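You operate a simulated robot arm through the tools that you are given. There is no shell and no other tool. Be economical: measure what you need, move in short steps, check, and stop when the job is done.

Carry out the task below with a simulated two-armed robot. There is one attempt and no reset: what you move stays moved.

TASK
Count the steel blocks on the top of the rear-end stand, then put as many of the yellow spacers from the top of the rear-end stand on the clear end of the side bench. Open the middle tool cabinet drawer, take the orange cloth and leave it in the inside of the middle tool cabinet drawer, then shut the drawer. Take the green banded fitting and leave it on the yellow job card. Fetch the orange banded fitting and set it on the blue job card. Take the yellow key and leave it on the top of the rear-end stand. Stack the tin that says "stops" from the top of the small parts bench on top of the tin labelled "bosses". Any order will do. Set down upright: yellow key.

It is judged by the outcome, as a careful person would: the job done as asked, and still so three seconds after it is handed in. It fails if anything else is knocked over, pushed out of place, dropped, spilled or broken. Flat cloth is picked up by pressing the open fingertips on it (5 to 10 N) and closing them slowly along it; thin cloth reads only 2 to 8 mm in the jaws.

THE ROBOT
Two 7-joint arms with two-finger grippers on one trunk, on a base that drives. Base frame: it is fixed to the floor where the robot stands at the start and does not move with it; the origin is under the middle of the robot, x ahead of it, y to its left, z up; the surface under the hand at the start is at about z = 0.88. Lengths are in m, angles in degrees, forces in N, time in s.
The left shoulder is at the start at [0.06, 0.123, 0.945], the right one opposite. With the tool pointing down near the work surface each hand reaches from about 0.36 to 0.8 m from the robot's upright axis, wherever it stands, measured 20 degrees to its own side. Places, roughly: black tin, green tin, white tin [1, 2.25, 0.75]; blue job card [-2.75, 1.5, 0.75]; clear end of the side bench (40x23 cm) [3.1, -0.92, 0.82]; green banded fitting (7x7x5 cm) [-2.6, 0.3, 0.9]; inside of the middle tool cabinet drawer [0.1, 2.5, 0.4]; middle tool cabinet drawer [0.1, 2.4, 0.5]; orange banded fitting (7x7x5 cm) [-0.7, 2.3, 0.8]; orange cloth (9x7x3 cm) [-0.2, 2.4, 0.9]; steel block [0.5, 0.25, 1]; top of the rear-end stand [0.7, 0.4, 0.9]; yellow job card [-2.75, 1.25, 0.75]; yellow key (9x3x11 cm) [0.7, 2.5, 0.9]; yellow spacer [0.75, 0.25, 1]; yellow spacer (4x4x2 cm) [0.5, 0.4, 0.9]. Payload 1.47 kg a hand.
The tool frame of a hand sits at the grasp point between the pads (the TCP): z along the fingers, y along the line on which they close. The tips reach 0.016 m beyond it. The gripper opens to 0.087 m. The gripper's body begins 0.055 m behind the TCP.
Orientation is told as [roll, pitch, yaw] about the base's x, y, z axes, in that order, counted from this pose: with the fingers straight down and closing along the base's y, the tool's x points along the base's -x, its y along +y and its z along -z.

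THE INTERFACE
- The arms move only by the tool nudge_tool. It takes "left_commands", "right_commands" or both (then of equal length, played together; a hand with none holds still); each is a list that holds one entry, the list of rows, each a list of 7 numbers: the shift along the base's x, y, z in m, then the turn, a rotation vector about the base's x, y, z in rad, then the finger opening in m, from 0 to 0.087. In form: [[[dx, dy, dz, wx, wy, wz, fingers], ...]]. A call has 1 to 10 rows; each row is the pose to reach, as a shift and turn from the pose commanded when the call began. Rows are played at 5 a second. More than 0.05 m and 8.6 degrees between two rows, or a gripper value outside its range, and nothing of the call is played. Where a pose cannot be reached the arm comes as near as it can. A force on the tool above 40 N (or 10 N above the force at the start of the call, whichever is more), or a blocked arm, ends the call early, and 0.2 s more pass. The fingers move at their own pace (about 0.153 m/s each) and stop on an object; they squeeze with about 28 N. The grip force told is the motor's: it shows also when the fingers shut on nothing. Time passes only in rows, and 0.2 s behind the last, so rows that repeat a pose let the fingers close. It gives the time, the measured TCP pose, the force on the tool (base axes), the opening and the grip force at its end, in the units of the frame above (readings bear some noise), with the torque about the TCP (base axes, N m) and any sound that the robot's microphone picked up.
- Cameras (640 x 400 px; columns grow to the right, rows downward): "scene" is now at [0.0804, 0.0363, 1.5003]; the picture's right is [0.46, -0.89, 0.00], its down [-0.66, -0.34, -0.67] and it looks along [0.59, 0.31, -0.74] (base axes); focal length 283 px, centre (320, 200). "left" rides on the left gripper at [0.073, -0.012, -0.09] in its tool frame; the picture's right is [0.16, 0.99, 0.00], its down [-0.72, 0.12, -0.68] and it looks along [-0.67, 0.11, 0.73] (tool axes); focal length 247 px, centre (320, 200). "right" rides on the right gripper at [0.073, 0.012, -0.09] in its tool frame; the picture's right is [-0.16, 0.99, 0.00], its down [-0.72, -0.12, -0.68] and it looks along [-0.67, -0.11, 0.73] (tool axes); focal length 247 px, centre (320, 200). There is no depth. A picture from a camera that has moved, and an enlarged one, comes with that camera's place and axes in the base frame and with its lens.
- camera(camera): a new picture of that camera. It takes no simulated time.
- raise_lower(by): slides the trunk up (or, below 0, down) by that many m; the arms and the scene camera ride with it, the base frame stays. It gives what a move gives, with no picture.
- drive_base(legs): drives the robot by 1 to 6 legs, each [ahead, left, turn to the left] in m, m and degrees, along the robot's own axes; the way and the turn of a leg run together, so that a leg with both is an arc; at most 1.5 m and 180 degrees a leg. The arms and the cameras ride along, it lands a little off, and it stops where it bumps. It gives what a move gives.
- turn_head(pan, tilt): turns the head with the scene camera to pan (to the left, within 120 degrees either way) and tilt (down, from -29 to 69), counted from straight ahead of the robot. It gives what a move gives.
- enlarge(camera, box): a new picture of the part [left, top, right, bottom] of that camera's present view, enlarged. It takes no simulated time.
- job_done(): hands the job in; it is judged then, once.

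Go step by step. Nothing tells you exact positions but the pictures and the camera data: compare them with the known pose of the tool, close in by small moves and look again before you grip or let go. The budget is 483 turns and 238 pictures, counting those below and the enlarged ones. Unless the task says otherwise, let go and move clear before handing in.

The tools are called after "Call:" as a command line: name --argument value ..., lists and objects as JSON in quotes. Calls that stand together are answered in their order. nudge_tool: Moves the arms, as the interface text tells. Its arguments: {"type":"object","properties":{"left_commands":{"type":"array","items":{"type":"array","items":{"type":"array","items":{"type":"number"}}}},"right_commands":{"type":"array","items":{"type":"array","items":{"type":"array","items":{"type":"number"}}}}},"required":[]} The other tools are called the same way: raise_lower (by) slides the trunk up or down; drive_base (legs) drives the base; turn_head (pan, tilt) turns the head that bears the scene camera; camera (camera) takes a picture; enlarge (camera, box) takes an enlarged picture of a part of a camera's view; job_done () hands the job in.

At the start:

```text
t: 0.0
left_position: [0.4254, 0.4551, 1.1]
left_tool_rot: [0.0, 0.0, 0.1]
left_wrist_force: [0.2, 0.0, -0.3]
left_moment: [0.0, 0.02, -0.01]
left_grip_width: 0.087
left_grip_force: 0.0
right_position: [0.4647, 0.002, 1.1137]
right_tool_rot: [0.0, 0.0, -0.1]
right_wrist_force: [-0.5, 0.5, -0.2]
right_moment: [0.0, 0.0, 0.01]
right_grip_width: 0.0869
right_grip_force: 0.0
trunk travel left (down, up): [-0.1, 0.13]
robot x, y, heading: [-0.0006, -0.0012, -0.0]
head pan, tilt: [27.5, 48.0]
```

scene: 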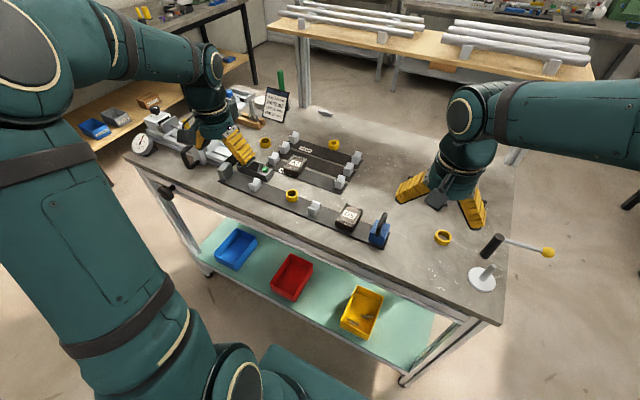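
right: 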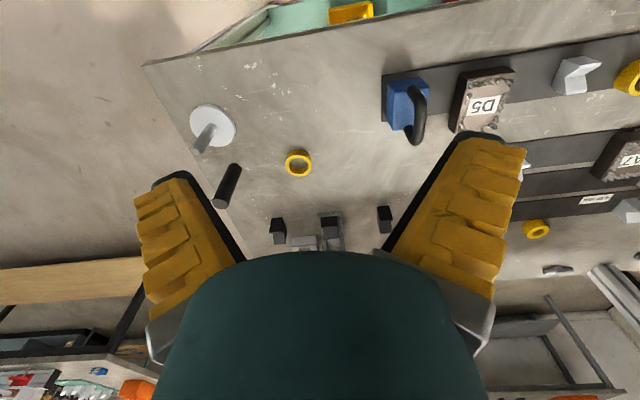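
left: 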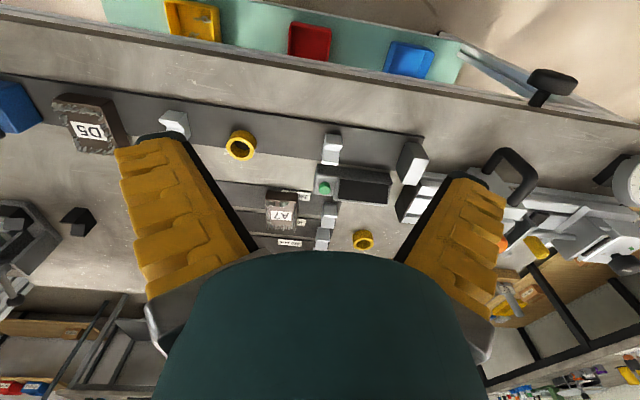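

I see the stand with yellow ring spacers and at least two labelled steel blocks (D5, A7). I'll enlarge to count carefully.

Call:
enlarge --camera "scene" --box '[120, 80, 400, 255]'

Call:
enlarge --camera "scene" --box '[330, 100, 570, 300]'

```text
2.29 times, centred on (260, 168) of scene
camera zoom: at [0.0804, 0.0363, 1.5003], right [0.46, -0.89, 0.0], down [-0.66, -0.34, -0.67], along [0.59, 0.31, -0.74], focal length 647 px, centre (457, 274)
```

zoom: 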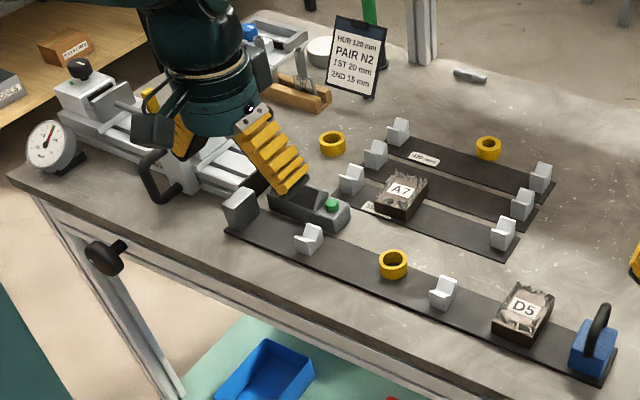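

```text
2.00 times, centred on (450, 200) of scene
camera zoom: at [0.0804, 0.0363, 1.5003], right [0.46, -0.89, 0.0], down [-0.66, -0.34, -0.67], along [0.59, 0.31, -0.74], focal length 566 px, centre (60, 200)
```

zoom: 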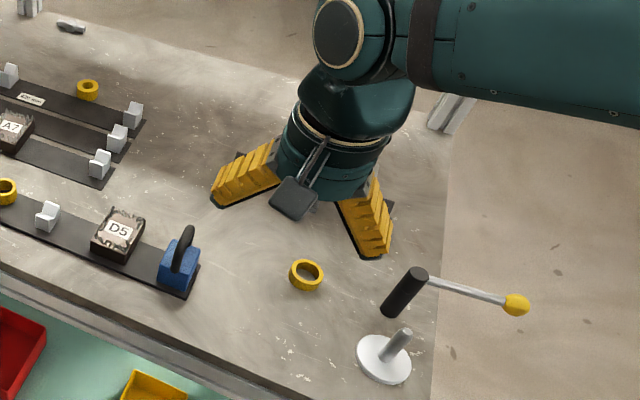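

Two rusty blocks (A7, D5) and four spacers so far, but the arms hide parts of the stand. I'll look around with the head.

Call:
turn_head --pan -25 --tilt 15

Call:
camera --camera "scene"

Call:
turn_head --pan 45 --tilt 15

Call:
camera --camera "scene"

Call:
turn_head --pan 110 --tilt 15

Call:
camera --camera "scene"

Call:
turn_head --pan -110 --tilt 15

Call:
camera --camera "scene"

```text
t: 1.2
left_position: [0.4255, 0.455, 1.1003]
left_tool_rot: [0.0, 0.1, 0.0]
left_wrist_force: [0.0, 0.1, 1.0]
left_moment: [-0.01, -0.03, 0.0]
left_grip_width: 0.0868
left_grip_force: 0.1
right_position: [0.4649, 0.0019, 1.1139]
right_tool_rot: [-0.1, 0.0, 0.0]
right_wrist_force: [-0.6, 0.2, -0.1]
right_moment: [-0.01, 0.01, 0.02]
right_grip_width: 0.0869
right_grip_force: 0.1
trunk travel left (down, up): [-0.1, 0.13]
robot x, y, heading: [-0.0014, 0.0025, 0.1]
head pan, tilt: [-25.0, 15.0]
```

```text
232 pictures are left
camera scene: at [0.0952, -0.0395, 1.5512], right [-0.42, -0.91, 0.0], down [-0.24, 0.11, -0.97], along [0.88, -0.41, -0.26], focal length 283 px, centre (320, 200)
```

scene: 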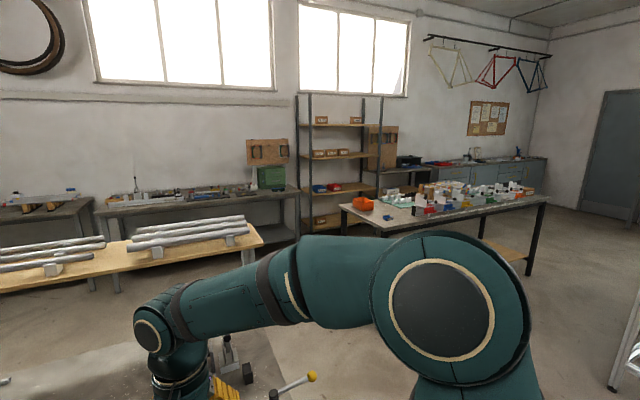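

```text
t: 2.6
left_position: [0.4257, 0.456, 1.0988]
left_tool_rot: [0.1, 0.1, 0.0]
left_wrist_force: [0.7, 0.2, 0.4]
left_moment: [-0.01, -0.03, 0.03]
left_grip_width: 0.0867
left_grip_force: 0.1
right_position: [0.4651, 0.0007, 1.1144]
right_tool_rot: [-0.1, 0.1, -0.1]
right_wrist_force: [0.0, 0.2, 0.0]
right_moment: [-0.02, -0.03, -0.01]
right_grip_width: 0.0869
right_grip_force: 0.0
trunk travel left (down, up): [-0.1, 0.13]
robot x, y, heading: [0.0004, 0.0012, -0.1]
head pan, tilt: [45.0, 15.0]
```

```text
231 pictures are left
camera scene: at [0.0766, 0.0659, 1.5513], right [0.71, -0.71, 0.0], down [-0.18, -0.18, -0.97], along [0.68, 0.68, -0.26], focal length 283 px, centre (320, 200)
```

scene: 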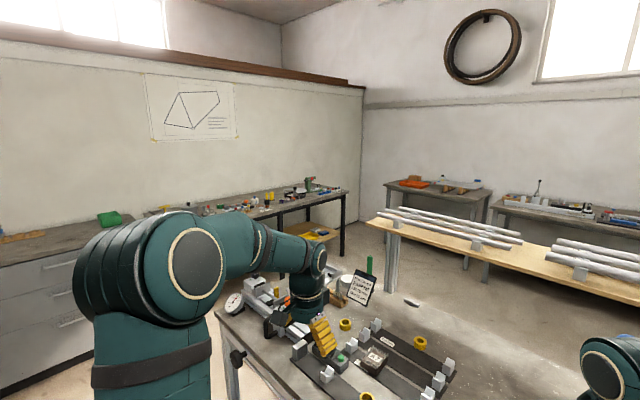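

```text
t: 4.0
left_position: [0.4266, 0.4551, 1.0993]
left_tool_rot: [0.0, 0.1, 0.0]
left_wrist_force: [0.3, 0.7, 0.1]
left_moment: [-0.02, 0.0, 0.01]
left_grip_width: 0.087
left_grip_force: 0.0
right_position: [0.4649, 0.0011, 1.1136]
right_tool_rot: [-0.1, 0.0, 0.0]
right_wrist_force: [-0.1, 0.7, -0.3]
right_moment: [-0.03, -0.02, 0.01]
right_grip_width: 0.087
right_grip_force: 0.0
trunk travel left (down, up): [-0.1, 0.13]
robot x, y, heading: [-0.003, -0.0002, -0.0]
head pan, tilt: [110.0, 15.0]
```

```text
230 pictures are left
camera scene: at [-0.0214, 0.0877, 1.5513], right [0.94, 0.34, 0.0], down [0.09, -0.24, -0.97], along [-0.33, 0.91, -0.26], focal length 283 px, centre (320, 200)
```

scene: 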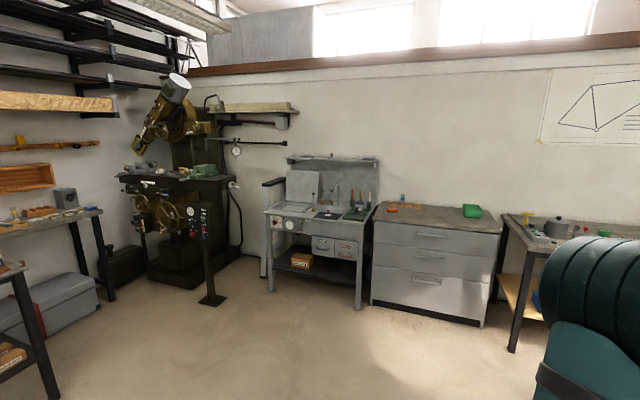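

```text
t: 7.1
left_position: [0.4252, 0.4557, 1.1005]
left_tool_rot: [0.0, -0.1, 0.0]
left_wrist_force: [-0.3, -0.8, 0.8]
left_moment: [0.01, -0.02, -0.01]
left_grip_width: 0.0869
left_grip_force: 0.1
right_position: [0.4637, 0.0005, 1.1129]
right_tool_rot: [0.0, 0.0, -0.1]
right_wrist_force: [0.4, -0.5, -0.7]
right_moment: [0.01, 0.01, -0.03]
right_grip_width: 0.0868
right_grip_force: 0.1
trunk travel left (down, up): [-0.1, 0.13]
robot x, y, heading: [0.0049, -0.0014, -0.2]
head pan, tilt: [-110.0, 15.0]
```

```text
229 pictures are left
camera scene: at [-0.0214, -0.0879, 1.5513], right [-0.94, 0.34, 0.0], down [0.09, 0.24, -0.97], along [-0.33, -0.91, -0.26], focal length 283 px, centre (320, 200)
```

scene: 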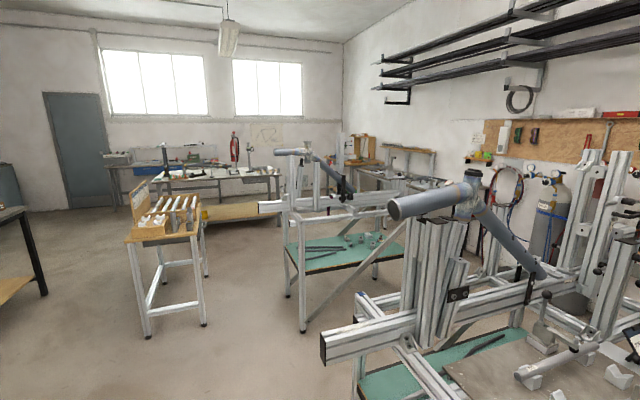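

The stand is mapped: nearest free spacers at about (0.60,-0.05) and (0.545,0.37). I'll hover one hand over each and look at the rest of the stand from there.

Call:
nudge_tool --left_commands '[[[0.03, -0.02, 0, 0, 0, 0, 0.06], [0.06, -0.04, -0.02, 0, 0, 0, 0.06], [0.09, -0.06, -0.05, 0, 0, 0, 0.06], [0.116, -0.083, -0.08, 0, 0, 0, 0.06], [0.116, -0.083, -0.11, 0, 0, 0, 0.06]]]' --right_commands '[[[0.03, -0.01, 0, 0, 0, 0, 0.06], [0.06, -0.02, -0.02, 0, 0, 0, 0.06], [0.09, -0.04, -0.05, 0, 0, 0, 0.06], [0.12, -0.055, -0.08, 0, 0, 0, 0.06], [0.135, -0.055, -0.12, 0, 0, 0, 0.06]]]'

Call:
camera --camera "right"

Call:
camera --camera "left"

Call:
turn_head --pan 15 --tilt 40

Call:
camera --camera "scene"

```text
t: 8.3
left_position: [0.5415, 0.3714, 0.989]
left_tool_rot: [0.1, 0.1, 0.0]
left_wrist_force: [0.4, -0.3, 0.5]
left_moment: [-0.04, -0.02, 0.01]
left_grip_width: 0.0646
left_grip_force: 3.0
right_position: [0.6009, -0.0532, 0.9943]
right_tool_rot: [0.0, 0.0, 0.0]
right_wrist_force: [0.4, -0.5, -0.3]
right_moment: [0.0, 0.01, -0.01]
right_grip_width: 0.0646
right_grip_force: 3.0
trunk travel left (down, up): [-0.1, 0.13]
robot x, y, heading: [-0.0033, -0.0017, 0.1]
head pan, tilt: [-110.0, 15.0]
```

```text
228 pictures are left
camera right: at [0.5272, -0.0414, 1.0853], right [0.16, 0.99, 0.0], down [0.72, -0.12, 0.68], along [0.67, -0.11, -0.73], focal length 247 px, centre (320, 200)
```

right: 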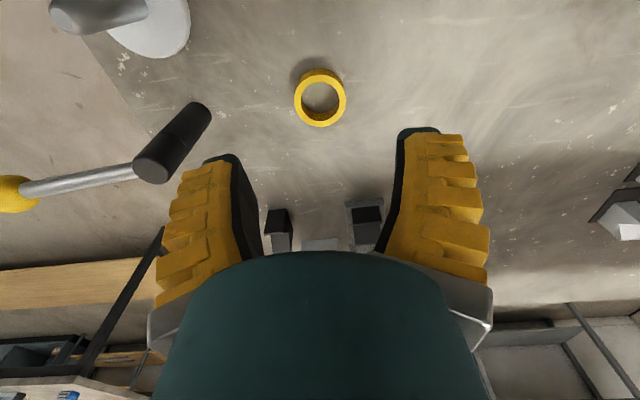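

```text
227 pictures are left
camera left: at [0.4696, 0.3605, 1.0798], right [-0.16, 0.99, 0.0], down [0.72, 0.12, 0.68], along [0.67, 0.11, -0.73], focal length 247 px, centre (320, 200)
```

left: 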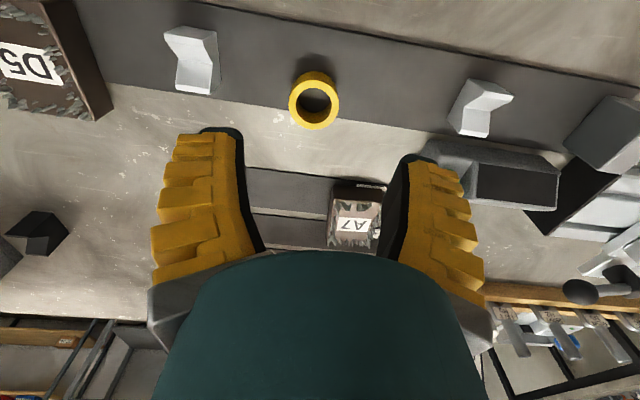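

```text
t: 10.4
left_position: [0.5415, 0.3717, 0.9898]
left_tool_rot: [-0.1, 0.0, 0.0]
left_wrist_force: [0.2, -0.8, 0.1]
left_moment: [-0.01, 0.02, 0.03]
left_grip_width: 0.0646
left_grip_force: 3.4
right_position: [0.5996, -0.0541, 0.9943]
right_tool_rot: [0.0, 0.0, 0.0]
right_wrist_force: [-0.1, -0.5, 0.5]
right_moment: [0.02, -0.01, 0.02]
right_grip_width: 0.0642
right_grip_force: 3.5
trunk travel left (down, up): [-0.1, 0.13]
robot x, y, heading: [-0.0011, -0.0027, -0.1]
head pan, tilt: [15.0, 40.0]
```

```text
226 pictures are left
camera scene: at [0.0926, 0.0219, 1.5117], right [0.26, -0.97, 0.0], down [-0.62, -0.17, -0.77], along [0.74, 0.2, -0.64], focal length 283 px, centre (320, 200)
```

scene: 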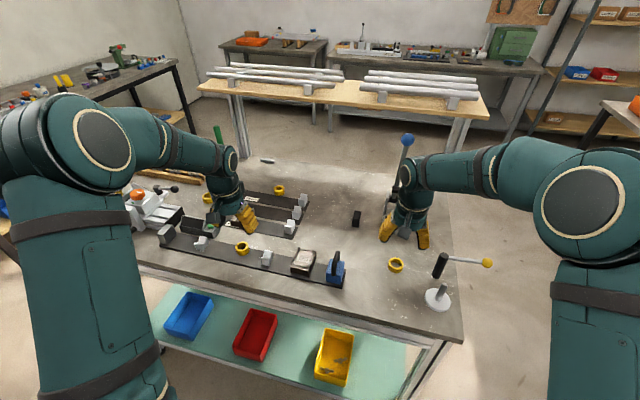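

Both hover poses match the spacers. Descending around them.

Call:
nudge_tool --left_commands '[[[-0.003, -0.004, -0.03, 0, 0, 0, 0.06], [-0.003, -0.004, -0.06, 0, 0, 0, 0.06], [-0.003, -0.004, -0.083, 0, 0, 0, 0.06], [-0.003, -0.004, -0.083, 0, 0, 0, 0.06]]]' --right_commands '[[[-0.005, 0.001, -0.03, 0, 0, 0, 0.06], [-0.005, 0.001, -0.06, 0, 0, 0, 0.06], [-0.005, 0.001, -0.09, 0, 0, 0, 0.06], [-0.005, 0.001, -0.09, 0, 0, 0, 0.06]]]'

Call:
camera --camera "right"

Call:
camera --camera "left"

```text
t: 11.4
left_position: [0.5394, 0.3676, 0.9073]
left_tool_rot: [0.1, 0.0, 0.0]
left_wrist_force: [-0.4, -0.7, -0.3]
left_moment: [0.02, 0.0, -0.05]
left_grip_width: 0.0645
left_grip_force: 3.4
right_position: [0.5963, -0.0521, 0.9032]
right_tool_rot: [-0.1, -0.1, 0.1]
right_wrist_force: [0.1, 0.1, 0.6]
right_moment: [0.0, -0.03, 0.0]
right_grip_width: 0.0648
right_grip_force: 3.9
trunk travel left (down, up): [-0.1, 0.13]
robot x, y, heading: [0.0004, 0.0017, -0.1]
head pan, tilt: [15.0, 40.0]
```

```text
225 pictures are left
camera right: at [0.523, -0.0408, 0.9943], right [0.16, 0.99, 0.0], down [0.72, -0.12, 0.68], along [0.67, -0.11, -0.73], focal length 247 px, centre (320, 200)
```

right: 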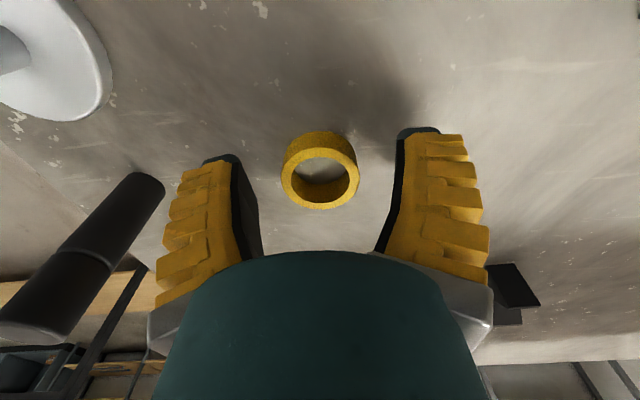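

```text
224 pictures are left
camera left: at [0.4667, 0.3564, 0.9963], right [-0.16, 0.99, 0.0], down [0.72, 0.12, 0.68], along [0.67, 0.11, -0.73], focal length 247 px, centre (320, 200)
```

left: 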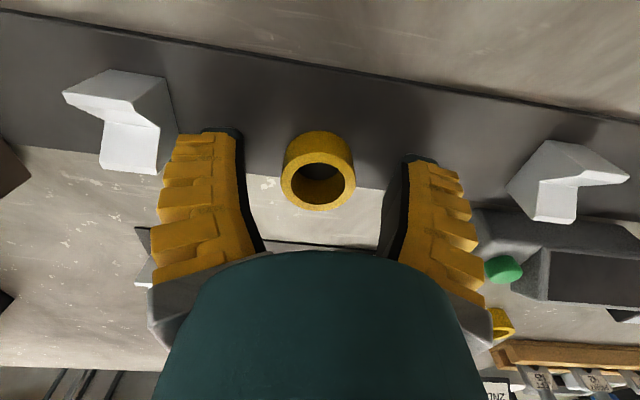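

Rings are between the fingers; a few mm lower, then close and lift slightly.

Call:
nudge_tool --left_commands '[[[0, 0, -0.005, 0, 0, 0, 0.06], [0, 0, -0.005, 0, 0, 0, 0.03], [0, 0, -0.005, 0, 0, 0, 0.03], [0, 0, -0.005, 0, 0, 0, 0.03]]]' --right_commands '[[[0, 0, -0.005, 0, 0, 0, 0.06], [0, 0, -0.005, 0, 0, 0, 0.03], [0, 0, -0.005, 0, 0, 0, 0.03], [0, 0, -0.005, 0, 0, 0, 0.03]]]'

```text
t: 12.4
left_position: [0.5384, 0.3672, 0.9022]
left_tool_rot: [0.1, 0.0, 0.1]
left_wrist_force: [1.1, -4.2, 4.6]
left_moment: [-0.17, -0.03, 0.07]
left_grip_width: 0.0387
left_grip_force: 7.4
right_position: [0.5951, -0.0528, 0.899]
right_tool_rot: [0.0, 0.0, -0.1]
right_wrist_force: [-0.1, -1.4, 4.0]
right_moment: [-0.05, -0.08, -0.02]
right_grip_width: 0.0316
right_grip_force: 28.5
trunk travel left (down, up): [-0.1, 0.13]
robot x, y, heading: [-0.0023, -0.0007, 0.1]
head pan, tilt: [15.0, 40.0]
```

Call:
nudge_tool --left_commands '[[[0, 0, 0, 0, 0, 0, 0.02], [0, 0, 0, 0, 0, 0, 0.02]]]' --right_commands '[[[0, 0, 0, 0, 0, 0, 0.02], [0, 0, 0, 0, 0, 0, 0.02]]]'

Call:
camera --camera "right"

Call:
camera --camera "left"

```text
t: 13.0
left_position: [0.54, 0.3683, 0.9031]
left_tool_rot: [0.1, -0.1, 0.0]
left_wrist_force: [1.0, -2.7, 10.4]
left_moment: [-0.09, -0.02, 0.0]
left_grip_width: 0.0277
left_grip_force: 27.7
right_position: [0.5956, -0.0533, 0.8992]
right_tool_rot: [0.0, -0.1, 0.0]
right_wrist_force: [0.2, -1.0, 2.8]
right_moment: [-0.07, -0.09, -0.02]
right_grip_width: 0.0315
right_grip_force: 28.0
trunk travel left (down, up): [-0.1, 0.13]
robot x, y, heading: [-0.0029, -0.0002, -0.1]
head pan, tilt: [15.0, 40.0]
```

```text
223 pictures are left
camera right: at [0.5224, -0.0411, 0.9898], right [0.16, 0.99, 0.0], down [0.72, -0.12, 0.68], along [0.67, -0.11, -0.73], focal length 247 px, centre (320, 200)
```

right: 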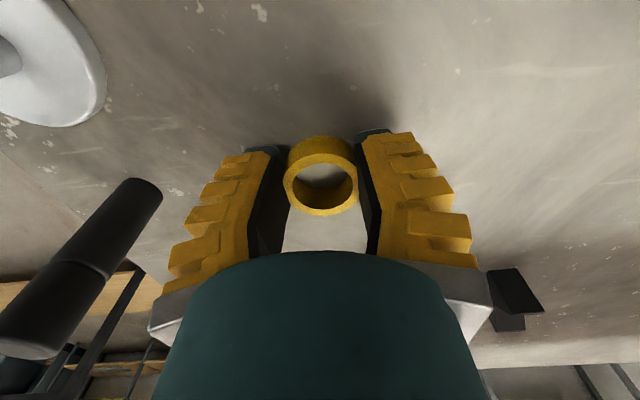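

```text
222 pictures are left
camera left: at [0.466, 0.3563, 0.9921], right [-0.16, 0.99, 0.0], down [0.72, 0.12, 0.68], along [0.67, 0.11, -0.73], focal length 247 px, centre (320, 200)
```

left: 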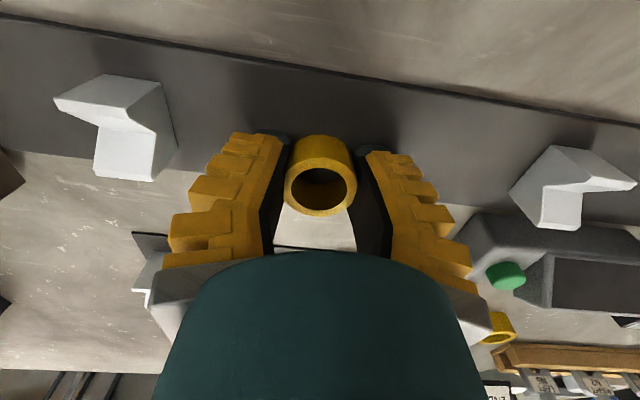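

Call:
nudge_tool --left_commands '[[[0, 0, 0.02, 0, 0, 0, 0.02], [0, 0, 0.05, 0, 0, 0, 0.02], [0, 0, 0.09, 0, 0, 0, 0.02]]]' --right_commands '[[[0, 0, 0.02, 0, 0, 0, 0.02], [0, 0, 0.05, 0, 0, 0, 0.02], [0, 0, 0.09, 0, 0, 0, 0.02]]]'

Call:
camera --camera "left"

Call:
camera --camera "right"

```text
t: 13.8
left_position: [0.539, 0.3684, 0.9928]
left_tool_rot: [0.0, -0.1, 0.0]
left_wrist_force: [0.3, -0.4, 0.2]
left_moment: [0.01, -0.07, -0.02]
left_grip_width: 0.0267
left_grip_force: 28.4
right_position: [0.593, -0.0508, 0.9905]
right_tool_rot: [0.0, -0.2, -0.1]
right_wrist_force: [-0.8, 0.6, 0.3]
right_moment: [0.03, -0.05, -0.01]
right_grip_width: 0.031
right_grip_force: 28.2
trunk travel left (down, up): [-0.1, 0.13]
robot x, y, heading: [-0.0013, -0.0046, 0.0]
head pan, tilt: [15.0, 40.0]
```

```text
221 pictures are left
camera left: at [0.4661, 0.357, 1.0826], right [-0.16, 0.99, 0.0], down [0.72, 0.12, 0.68], along [0.67, 0.11, -0.73], focal length 247 px, centre (320, 200)
```

left: 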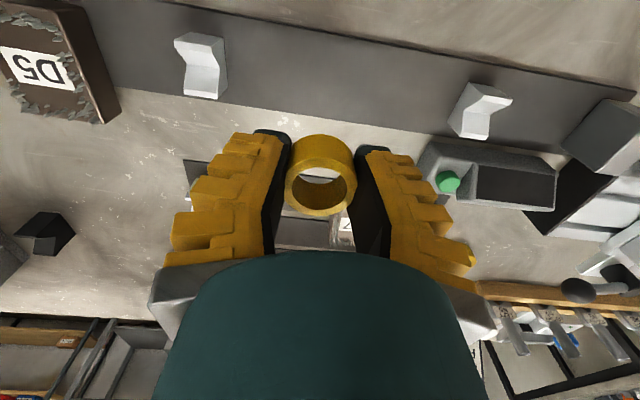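

```text
220 pictures are left
camera right: at [0.5198, -0.0391, 1.0798], right [0.16, 0.99, 0.0], down [0.72, -0.12, 0.68], along [0.67, -0.11, -0.73], focal length 247 px, centre (320, 200)
```

right: 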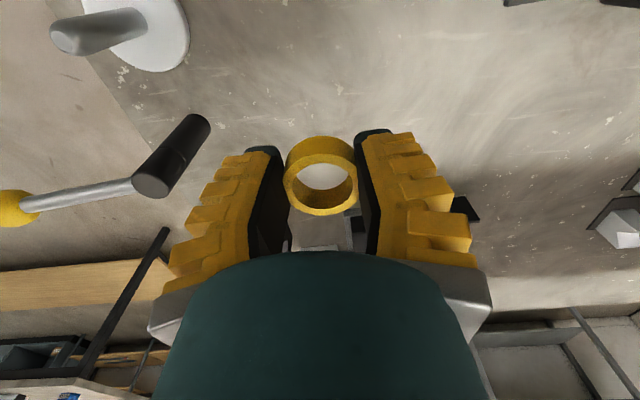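

Both spacers are held. I'll raise and withdraw the hands and inspect the far part of the stand for hidden blocks.

Call:
nudge_tool --left_commands '[[[-0.03, 0.02, 0.03, 0, 0, 0, 0.02], [-0.06, 0.04, 0.06, 0, 0, 0, 0.02], [-0.09, 0.06, 0.09, 0, 0, 0, 0.02], [-0.11, 0.08, 0.12, 0, 0, 0, 0.02], [-0.12, 0.09, 0.15, 0, 0, 0, 0.02]]]' --right_commands '[[[-0.03, 0, 0.03, 0, 0, 0, 0.02], [-0.06, 0, 0.06, 0, 0, 0, 0.02], [-0.09, -0.02, 0.09, 0, 0, 0, 0.02], [-0.12, -0.05, 0.12, 0, 0, 0, 0.02], [-0.15, -0.07, 0.15, 0, 0, 0, 0.02]]]'

Call:
enlarge --camera "scene" --box '[120, 110, 480, 335]'

```text
refused: row 4 steps farther than a row can; nothing moved
```

```text
1.78 times, centred on (300, 222) of scene
camera zoom: at [0.091, 0.0214, 1.5119], right [0.26, -0.97, 0.0], down [-0.62, -0.17, -0.77], along [0.74, 0.2, -0.64], focal length 504 px, centre (356, 160)
```

zoom: 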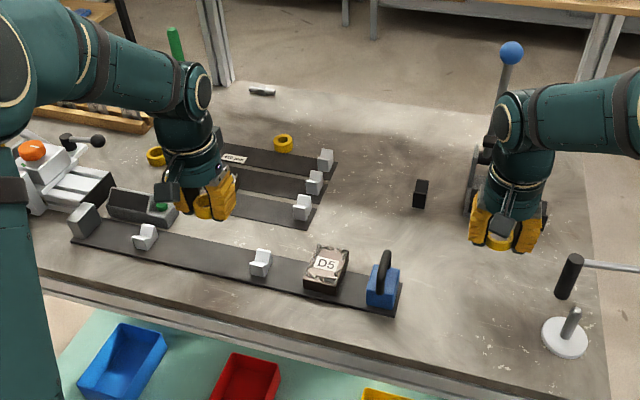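

Call:
nudge_tool --left_commands '[[[-0.03, 0.02, 0.03, 0, 0, 0, 0.02], [-0.055, 0.04, 0.055, 0, 0, 0, 0.02], [-0.08, 0.06, 0.08, 0, 0, 0, 0.02], [-0.105, 0.075, 0.11, 0, 0, 0, 0.02], [-0.12, 0.09, 0.14, 0, 0, 0, 0.02]]]' --right_commands '[[[-0.03, 0, 0.03, 0, 0, 0, 0.02], [-0.06, 0, 0.06, 0, 0, 0, 0.02], [-0.085, -0.02, 0.085, 0, 0, 0, 0.02], [-0.11, -0.05, 0.11, 0, 0, 0, 0.02], [-0.135, -0.07, 0.14, 0, 0, 0, 0.02]]]'

Call:
turn_head --pan 10 --tilt 45

Call:
camera --camera "scene"

Call:
camera --camera "right"

```text
t: 15.0
left_position: [0.418, 0.4613, 1.1309]
left_tool_rot: [0.1, 0.0, 0.1]
left_wrist_force: [-0.1, 0.1, 0.6]
left_moment: [0.0, -0.02, 0.02]
left_grip_width: 0.0258
left_grip_force: 28.3
right_position: [0.4582, -0.1208, 1.1283]
right_tool_rot: [0.0, 0.0, 0.0]
right_wrist_force: [-0.5, -0.3, 0.4]
right_moment: [-0.02, -0.03, -0.01]
right_grip_width: 0.0306
right_grip_force: 27.8
trunk travel left (down, up): [-0.1, 0.13]
robot x, y, heading: [0.0029, 0.0001, 0.2]
head pan, tilt: [15.0, 40.0]
```

```text
t: 15.7
left_position: [0.4194, 0.4617, 1.1294]
left_tool_rot: [0.0, 0.0, 0.0]
left_wrist_force: [0.1, 0.1, 0.1]
left_moment: [0.01, 0.02, 0.02]
left_grip_width: 0.0254
left_grip_force: 28.2
right_position: [0.4619, -0.1214, 1.1264]
right_tool_rot: [0.0, 0.1, 0.0]
right_wrist_force: [0.3, -0.5, -1.2]
right_moment: [0.01, 0.04, 0.0]
right_grip_width: 0.0305
right_grip_force: 28.4
trunk travel left (down, up): [-0.1, 0.13]
robot x, y, heading: [0.0003, -0.0028, 0.3]
head pan, tilt: [10.0, 45.0]
```

```text
218 pictures are left
camera scene: at [0.0908, 0.0141, 1.5045], right [0.17, -0.98, 0.0], down [-0.7, -0.12, -0.71], along [0.7, 0.12, -0.71], focal length 283 px, centre (320, 200)
```

scene: 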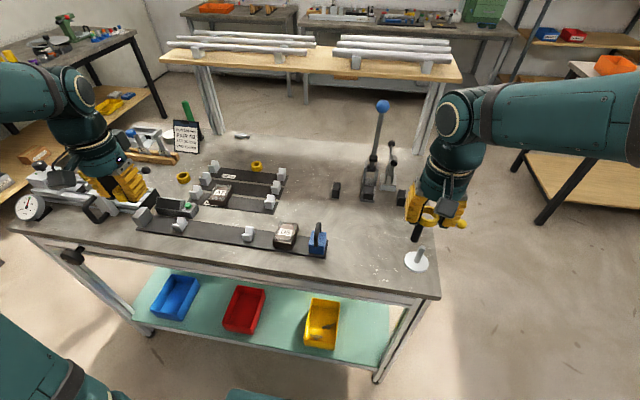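

```text
217 pictures are left
camera right: at [0.3885, -0.1093, 1.2177], right [0.16, 0.99, 0.0], down [0.72, -0.12, 0.68], along [0.67, -0.11, -0.73], focal length 247 px, centre (320, 200)
```

right: 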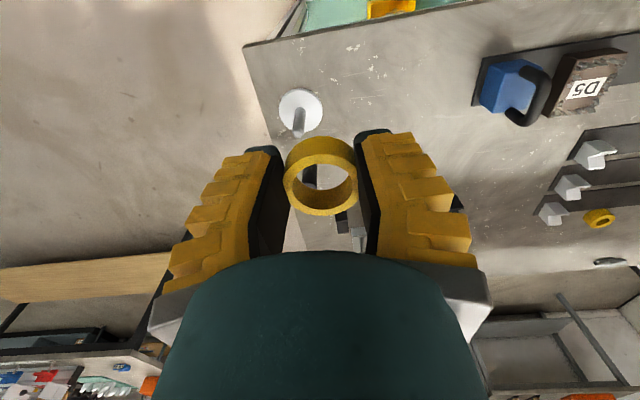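

Call:
enlarge --camera "left" --box '[160, 60, 480, 260]'

Call:
enlarge --camera "scene" --box '[0, 100, 320, 300]'

```text
2.00 times, centred on (320, 160) of left
camera zoom: at [0.3473, 0.4498, 1.2192], right [-0.16, 0.99, 0.0], down [0.72, 0.12, 0.68], along [0.67, 0.11, -0.73], focal length 494 px, centre (320, 280)
```

zoom: 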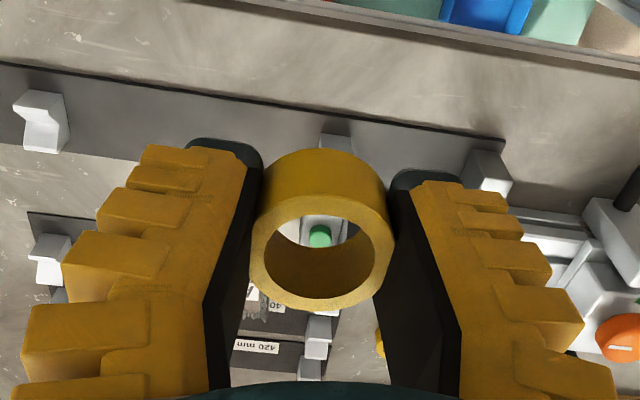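

```text
2.00 times, centred on (160, 200) of scene
camera zoom: at [0.0908, 0.0141, 1.5045], right [0.17, -0.98, 0.0], down [-0.7, -0.12, -0.71], along [0.7, 0.12, -0.71], focal length 566 px, centre (640, 200)
```

zoom: 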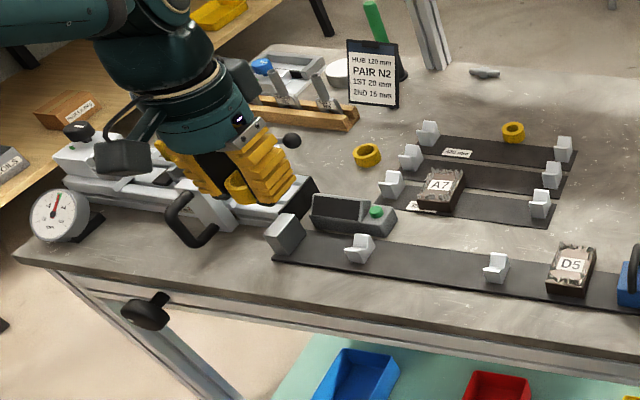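

Call:
enlarge --camera "scene" --box '[260, 90, 480, 228]'

```text
2.90 times, centred on (370, 159) of scene
camera zoom: at [0.0908, 0.0141, 1.5045], right [0.17, -0.98, 0.0], down [-0.7, -0.12, -0.71], along [0.7, 0.12, -0.71], focal length 821 px, centre (175, 319)
```

zoom: 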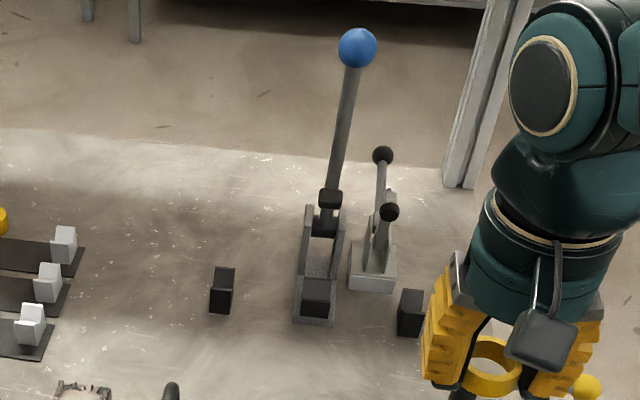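

Count: two steel blocks (A7, D5), two spacers in hand. Now I check the space to the right before driving to the side bench.

Call:
turn_head --pan -85 --tilt 45

Call:
camera --camera "scene"

Call:
turn_head --pan -35 --tilt 20

Call:
enlarge --camera "scene" --box '[140, 90, 460, 290]'

```text
t: 17.4
left_position: [0.42, 0.4615, 1.1302]
left_tool_rot: [-0.1, 0.0, -0.1]
left_wrist_force: [-0.7, 0.0, 0.3]
left_moment: [-0.02, -0.01, 0.01]
left_grip_width: 0.0251
left_grip_force: 28.4
right_position: [0.4615, -0.1204, 1.1269]
right_tool_rot: [0.0, 0.0, 0.0]
right_wrist_force: [-0.7, -0.5, 0.3]
right_moment: [-0.02, -0.04, 0.03]
right_grip_width: 0.0302
right_grip_force: 27.5
trunk travel left (down, up): [-0.1, 0.13]
robot x, y, heading: [0.0003, 0.0021, -0.1]
head pan, tilt: [-85.0, 45.0]
```

```text
213 pictures are left
camera scene: at [0.0177, -0.0811, 1.5045], right [-1.0, -0.09, 0.0], down [-0.06, 0.7, -0.71], along [0.06, -0.7, -0.71], focal length 283 px, centre (320, 200)
```

scene: 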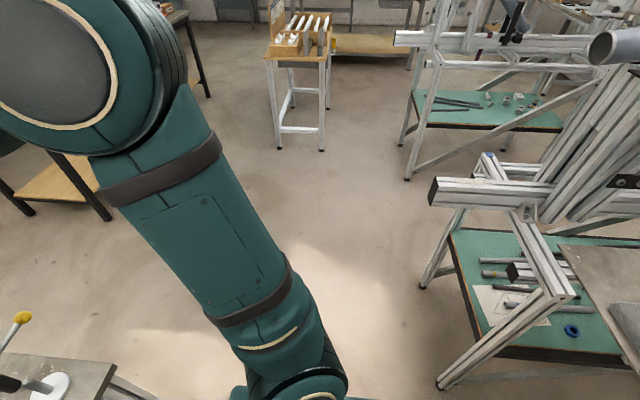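

```text
t: 18.5
left_position: [0.4202, 0.4603, 1.1285]
left_tool_rot: [0.0, -0.1, 0.0]
left_wrist_force: [0.2, -0.9, -0.2]
left_moment: [-0.02, 0.02, -0.04]
left_grip_width: 0.025
left_grip_force: 27.9
right_position: [0.4613, -0.1216, 1.1253]
right_tool_rot: [0.0, 0.0, 0.0]
right_wrist_force: [-0.3, -0.5, 0.4]
right_moment: [-0.02, -0.03, 0.0]
right_grip_width: 0.0306
right_grip_force: 27.9
trunk travel left (down, up): [-0.1, 0.13]
robot x, y, heading: [0.0025, 0.003, 0.0]
head pan, tilt: [-35.0, 20.0]
```

```text
2.00 times, centred on (300, 190) of scene
camera zoom: at [0.0868, -0.0535, 1.5431], right [-0.57, -0.82, 0.0], down [-0.28, 0.2, -0.94], along [0.77, -0.54, -0.34], focal length 566 px, centre (360, 220)
```

zoom: 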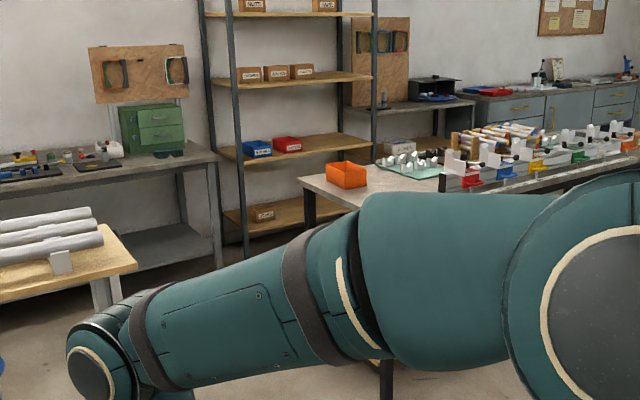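

The way right is clear (jig stays behind x=-0.45). Driving sideways past the stand then forward.

Call:
drive_base --legs '[[0, -0.8, 0], [1.1, -0.05, 0]]'

Call:
turn_head --pan 0 --tilt 35

Call:
camera --camera "scene"

```text
t: 31.1
left_position: [1.5076, -0.3288, 1.1299]
left_tool_rot: [0.0, 0.0, 2.5]
left_wrist_force: [-0.1, 0.5, 0.0]
left_moment: [0.03, -0.01, 0.01]
left_grip_width: 0.0244
left_grip_force: 27.9
right_position: [1.5773, -0.9097, 1.127]
right_tool_rot: [0.0, 0.0, 2.6]
right_wrist_force: [0.3, 0.0, -0.8]
right_moment: [0.03, 0.0, 0.03]
right_grip_width: 0.0298
right_grip_force: 28.3
trunk travel left (down, up): [-0.1, 0.13]
robot x, y, heading: [1.1093, -0.8086, 2.2]
head pan, tilt: [-35.0, 20.0]
```

```text
t: 32.1
left_position: [1.507, -0.3289, 1.1301]
left_tool_rot: [0.1, -0.1, 2.6]
left_wrist_force: [0.7, -0.2, -0.9]
left_moment: [-0.02, -0.01, 0.02]
left_grip_width: 0.0245
left_grip_force: 28.3
right_position: [1.5757, -0.9082, 1.126]
right_tool_rot: [0.0, 0.0, 2.6]
right_wrist_force: [0.4, 0.1, -0.4]
right_moment: [0.07, -0.01, 0.01]
right_grip_width: 0.029
right_grip_force: 28.0
trunk travel left (down, up): [-0.1, 0.13]
robot x, y, heading: [1.1129, -0.8071, 2.7]
head pan, tilt: [0.0, 35.0]
```

```text
211 pictures are left
camera scene: at [1.2079, -0.8043, 1.5193], right [0.05, -1.0, 0.0], down [-0.57, -0.03, -0.82], along [0.82, 0.04, -0.57], focal length 283 px, centre (320, 200)
```

scene: 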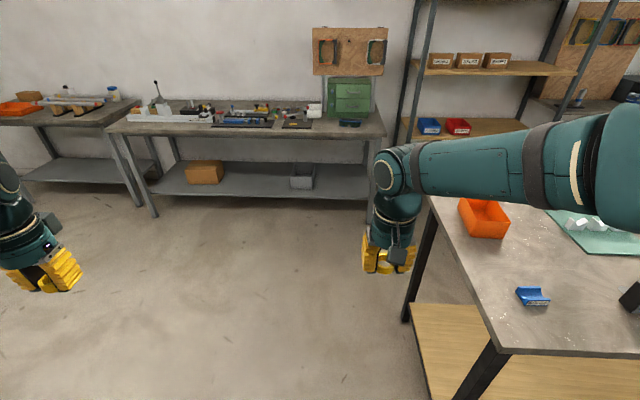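

The tube rack turned out to be a shelf above the stand, not in my way. Side bench clear end lies ahead, front edge at x≈2.95; I drive closer.

Call:
drive_base --legs '[[0, 0, -2.7], [1.36, -0.06, 0]]'

Call:
turn_head --pan 0 --tilt 45

Call:
camera --camera "scene"

```text
t: 39.3
left_position: [2.8697, -0.3844, 1.1294]
left_tool_rot: [0.0, 0.1, 1.1]
left_wrist_force: [0.6, -0.1, -0.1]
left_moment: [-0.01, 0.01, -0.03]
left_grip_width: 0.0244
left_grip_force: 28.3
right_position: [2.921, -0.965, 1.1268]
right_tool_rot: [0.1, -0.1, 1.1]
right_wrist_force: [0.8, -0.3, -0.7]
right_moment: [0.01, 0.05, 0.02]
right_grip_width: 0.0294
right_grip_force: 27.7
trunk travel left (down, up): [-0.1, 0.13]
robot x, y, heading: [2.4595, -0.8532, 0.9]
head pan, tilt: [0.0, 35.0]
```

```text
t: 40.0
left_position: [2.8681, -0.3831, 1.1289]
left_tool_rot: [0.0, -0.1, 1.0]
left_wrist_force: [-0.6, 0.1, -0.2]
left_moment: [0.0, 0.05, -0.01]
left_grip_width: 0.0242
left_grip_force: 28.2
right_position: [2.9224, -0.967, 1.1268]
right_tool_rot: [0.0, 0.0, 1.1]
right_wrist_force: [0.5, -0.1, -0.8]
right_moment: [0.0, 0.01, -0.01]
right_grip_width: 0.0291
right_grip_force: 27.4
trunk travel left (down, up): [-0.1, 0.13]
robot x, y, heading: [2.4594, -0.8528, 1.1]
head pan, tilt: [0.0, 45.0]
```

```text
210 pictures are left
camera scene: at [2.5499, -0.8518, 1.5045], right [0.02, -1.0, 0.0], down [-0.71, -0.01, -0.71], along [0.71, 0.01, -0.71], focal length 283 px, centre (320, 200)
```

scene: 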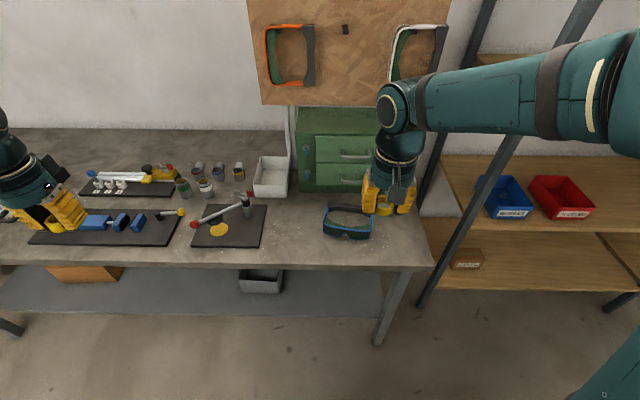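

The clear end has goggles on it; I'll place one spacer left of them (3.06,-0.765) and one right (3.05,-1.065). Moving over first.

Call:
nudge_tool --left_commands '[[[0.019, -0.038, 0, 0, 0, 0, 0.02], [0.038, -0.076, 0, 0, 0, 0, 0.02], [0.058, -0.115, 0, 0, 0, 0, 0.02], [0.077, -0.153, 0, 0, 0, 0, 0.02], [0.096, -0.191, 0, 0, 0, 0, 0.02], [0.115, -0.229, 0, 0, 0, 0, 0.02], [0.134, -0.267, 0, 0, 0, 0, 0.02], [0.154, -0.306, 0, 0, 0, 0, 0.02], [0.173, -0.344, 0, 0, 0, 0, 0.02], [0.192, -0.382, -0.02, 0, 0, 0, 0.02]]]' --right_commands '[[[0.013, -0.01, 0, 0, 0, 0, 0.02], [0.026, -0.02, 0, 0, 0, 0, 0.02], [0.038, -0.03, 0, 0, 0, 0, 0.02], [0.051, -0.04, 0, 0, 0, 0, 0.02], [0.064, -0.05, 0, 0, 0, 0, 0.02], [0.077, -0.06, 0, 0, 0, 0, 0.02], [0.09, -0.07, 0, 0, 0, 0, 0.02], [0.102, -0.08, 0, 0, 0, 0, 0.02], [0.115, -0.09, 0, 0, 0, 0, 0.02], [0.128, -0.1, -0.02, 0, 0, 0, 0.02]]]'

Call:
nudge_tool --left_commands '[[[0, 0, -0.05, 0, 0, 0, 0.02], [0, 0, -0.1, 0, 0, 0, 0.02], [0, 0, -0.15, 0, 0, 0, 0.02], [0, 0, -0.2, 0, 0, 0, 0.02], [0, 0, -0.2, 0, 0, 0, 0.02]]]' --right_commands '[[[0, 0, -0.05, 0, 0, 0, 0.02], [0, 0, -0.1, 0, 0, 0, 0.02], [0, 0, -0.15, 0, 0, 0, 0.02], [0, 0, -0.2, 0, 0, 0, 0.02], [0, 0, -0.2, 0, 0, 0, 0.02]]]'

Call:
camera --camera "left"

Call:
camera --camera "right"

Call:
camera --camera "scene"

```text
t: 42.2
left_position: [3.0607, -0.7681, 1.1088]
left_tool_rot: [0.1, 0.1, 1.2]
left_wrist_force: [-0.1, -0.6, -0.4]
left_moment: [0.03, 0.01, 0.01]
left_grip_width: 0.0246
left_grip_force: 28.1
right_position: [3.049, -1.0681, 1.1061]
right_tool_rot: [0.1, 0.2, 1.1]
right_wrist_force: [0.0, -0.9, -0.4]
right_moment: [0.04, 0.03, 0.01]
right_grip_width: 0.0292
right_grip_force: 27.6
trunk travel left (down, up): [-0.1, 0.13]
robot x, y, heading: [2.4582, -0.8508, 1.0]
head pan, tilt: [0.0, 45.0]
```

```text
t: 43.4
left_position: [3.0598, -0.7687, 0.9044]
left_tool_rot: [0.0, -0.1, 1.1]
left_wrist_force: [0.6, 0.4, 0.1]
left_moment: [-0.03, -0.03, -0.02]
left_grip_width: 0.0246
left_grip_force: 27.8
right_position: [3.0484, -1.0673, 0.9028]
right_tool_rot: [0.0, -0.1, 1.1]
right_wrist_force: [0.1, 0.4, -1.0]
right_moment: [0.04, -0.04, -0.03]
right_grip_width: 0.0291
right_grip_force: 27.8
trunk travel left (down, up): [-0.1, 0.13]
robot x, y, heading: [2.4559, -0.8544, 1.1]
head pan, tilt: [0.0, 45.0]
```

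```text
209 pictures are left
camera left: at [2.9876, -0.7812, 0.9947], right [-0.18, 0.98, 0.0], down [0.72, 0.13, 0.68], along [0.67, 0.12, -0.73], focal length 247 px, centre (320, 200)
```

left: 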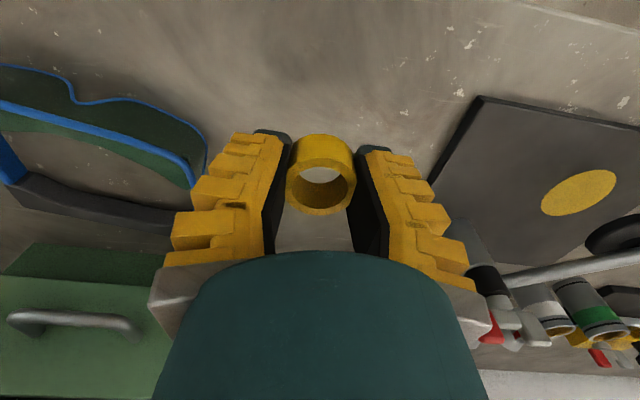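

```text
208 pictures are left
camera right: at [2.9754, -1.0568, 0.9937], right [0.14, 0.99, 0.0], down [0.73, -0.1, 0.68], along [0.67, -0.09, -0.73], focal length 247 px, centre (320, 200)
```

right: 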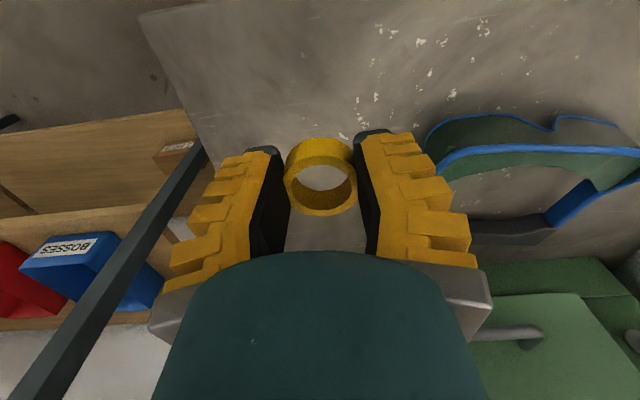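

```text
207 pictures are left
camera scene: at [2.5489, -0.8518, 1.5047], right [0.02, -1.0, 0.0], down [-0.71, -0.01, -0.71], along [0.71, 0.01, -0.71], focal length 283 px, centre (320, 200)
```

scene: 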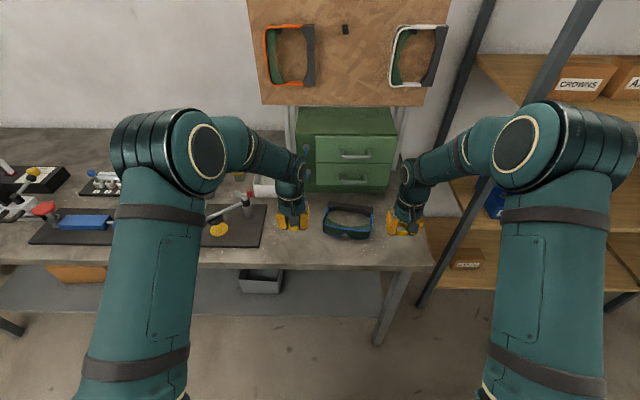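

Both spots look free. I shift the right hand 1 cm away from the goggles and go down to just above the surface.

Call:
nudge_tool --left_commands '[[[0, 0, -0.02, 0, 0, 0, 0.02], [0, 0, -0.04, 0, 0, 0, 0.02], [0, 0, -0.055, 0, 0, 0, 0.02], [0, 0, -0.06, 0, 0, 0, 0.02], [0, 0, -0.063, 0, 0, 0, 0.02], [0, 0, -0.066, 0, 0, 0, 0.02]]]' --right_commands '[[[0, -0.01, -0.02, 0, 0, 0, 0.02], [0, -0.01, -0.04, 0, 0, 0, 0.02], [0, -0.01, -0.055, 0, 0, 0, 0.02], [0, -0.01, -0.06, 0, 0, 0, 0.02], [0, -0.01, -0.063, 0, 0, 0, 0.02], [0, -0.01, -0.066, 0, 0, 0, 0.02]]]'

Call:
camera --camera "left"

```text
t: 44.8
left_position: [3.0608, -0.7668, 0.8439]
left_tool_rot: [0.0, 0.0, 1.1]
left_wrist_force: [0.8, 0.3, 0.6]
left_moment: [0.01, 0.03, 0.0]
left_grip_width: 0.0244
left_grip_force: 27.8
right_position: [3.0499, -1.0749, 0.8411]
right_tool_rot: [0.1, 0.1, 1.1]
right_wrist_force: [0.7, 0.2, -1.1]
right_moment: [-0.01, 0.0, -0.01]
right_grip_width: 0.0288
right_grip_force: 27.7
trunk travel left (down, up): [-0.1, 0.13]
robot x, y, heading: [2.4593, -0.8505, 0.8]
head pan, tilt: [0.0, 45.0]
```

```text
206 pictures are left
camera left: at [2.9881, -0.7791, 0.933], right [-0.18, 0.98, 0.0], down [0.72, 0.13, 0.68], along [0.67, 0.12, -0.73], focal length 247 px, centre (320, 200)
```

left: 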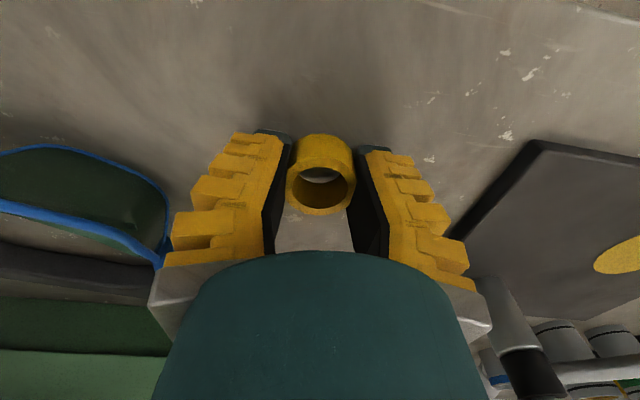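

Not yet in contact; lowering in 2 mm steps until the force shows.

Call:
nudge_tool --left_commands '[[[0, 0, -0.002, 0, 0, 0, 0.02], [0, 0, -0.004, 0, 0, 0, 0.02], [0, 0, -0.006, 0, 0, 0, 0.02], [0, 0, -0.007, 0, 0, 0, 0.02]]]' --right_commands '[[[0, 0, -0.001, 0, 0, 0, 0.02], [0, 0, -0.002, 0, 0, 0, 0.02], [0, 0, -0.003, 0, 0, 0, 0.02], [0, 0, -0.004, 0, 0, 0, 0.02]]]'

```text
t: 45.8
left_position: [3.0601, -0.7656, 0.8378]
left_tool_rot: [0.0, -0.1, 1.1]
left_wrist_force: [-1.3, 0.3, 4.4]
left_moment: [0.04, -0.02, -0.01]
left_grip_width: 0.0244
left_grip_force: 28.6
right_position: [3.0492, -1.0759, 0.8378]
right_tool_rot: [-0.1, -0.1, 1.2]
right_wrist_force: [0.4, -0.6, 6.3]
right_moment: [-0.01, -0.17, -0.01]
right_grip_width: 0.0306
right_grip_force: 27.8
trunk travel left (down, up): [-0.1, 0.13]
robot x, y, heading: [2.4577, -0.8531, 1.1]
head pan, tilt: [0.0, 45.0]
```

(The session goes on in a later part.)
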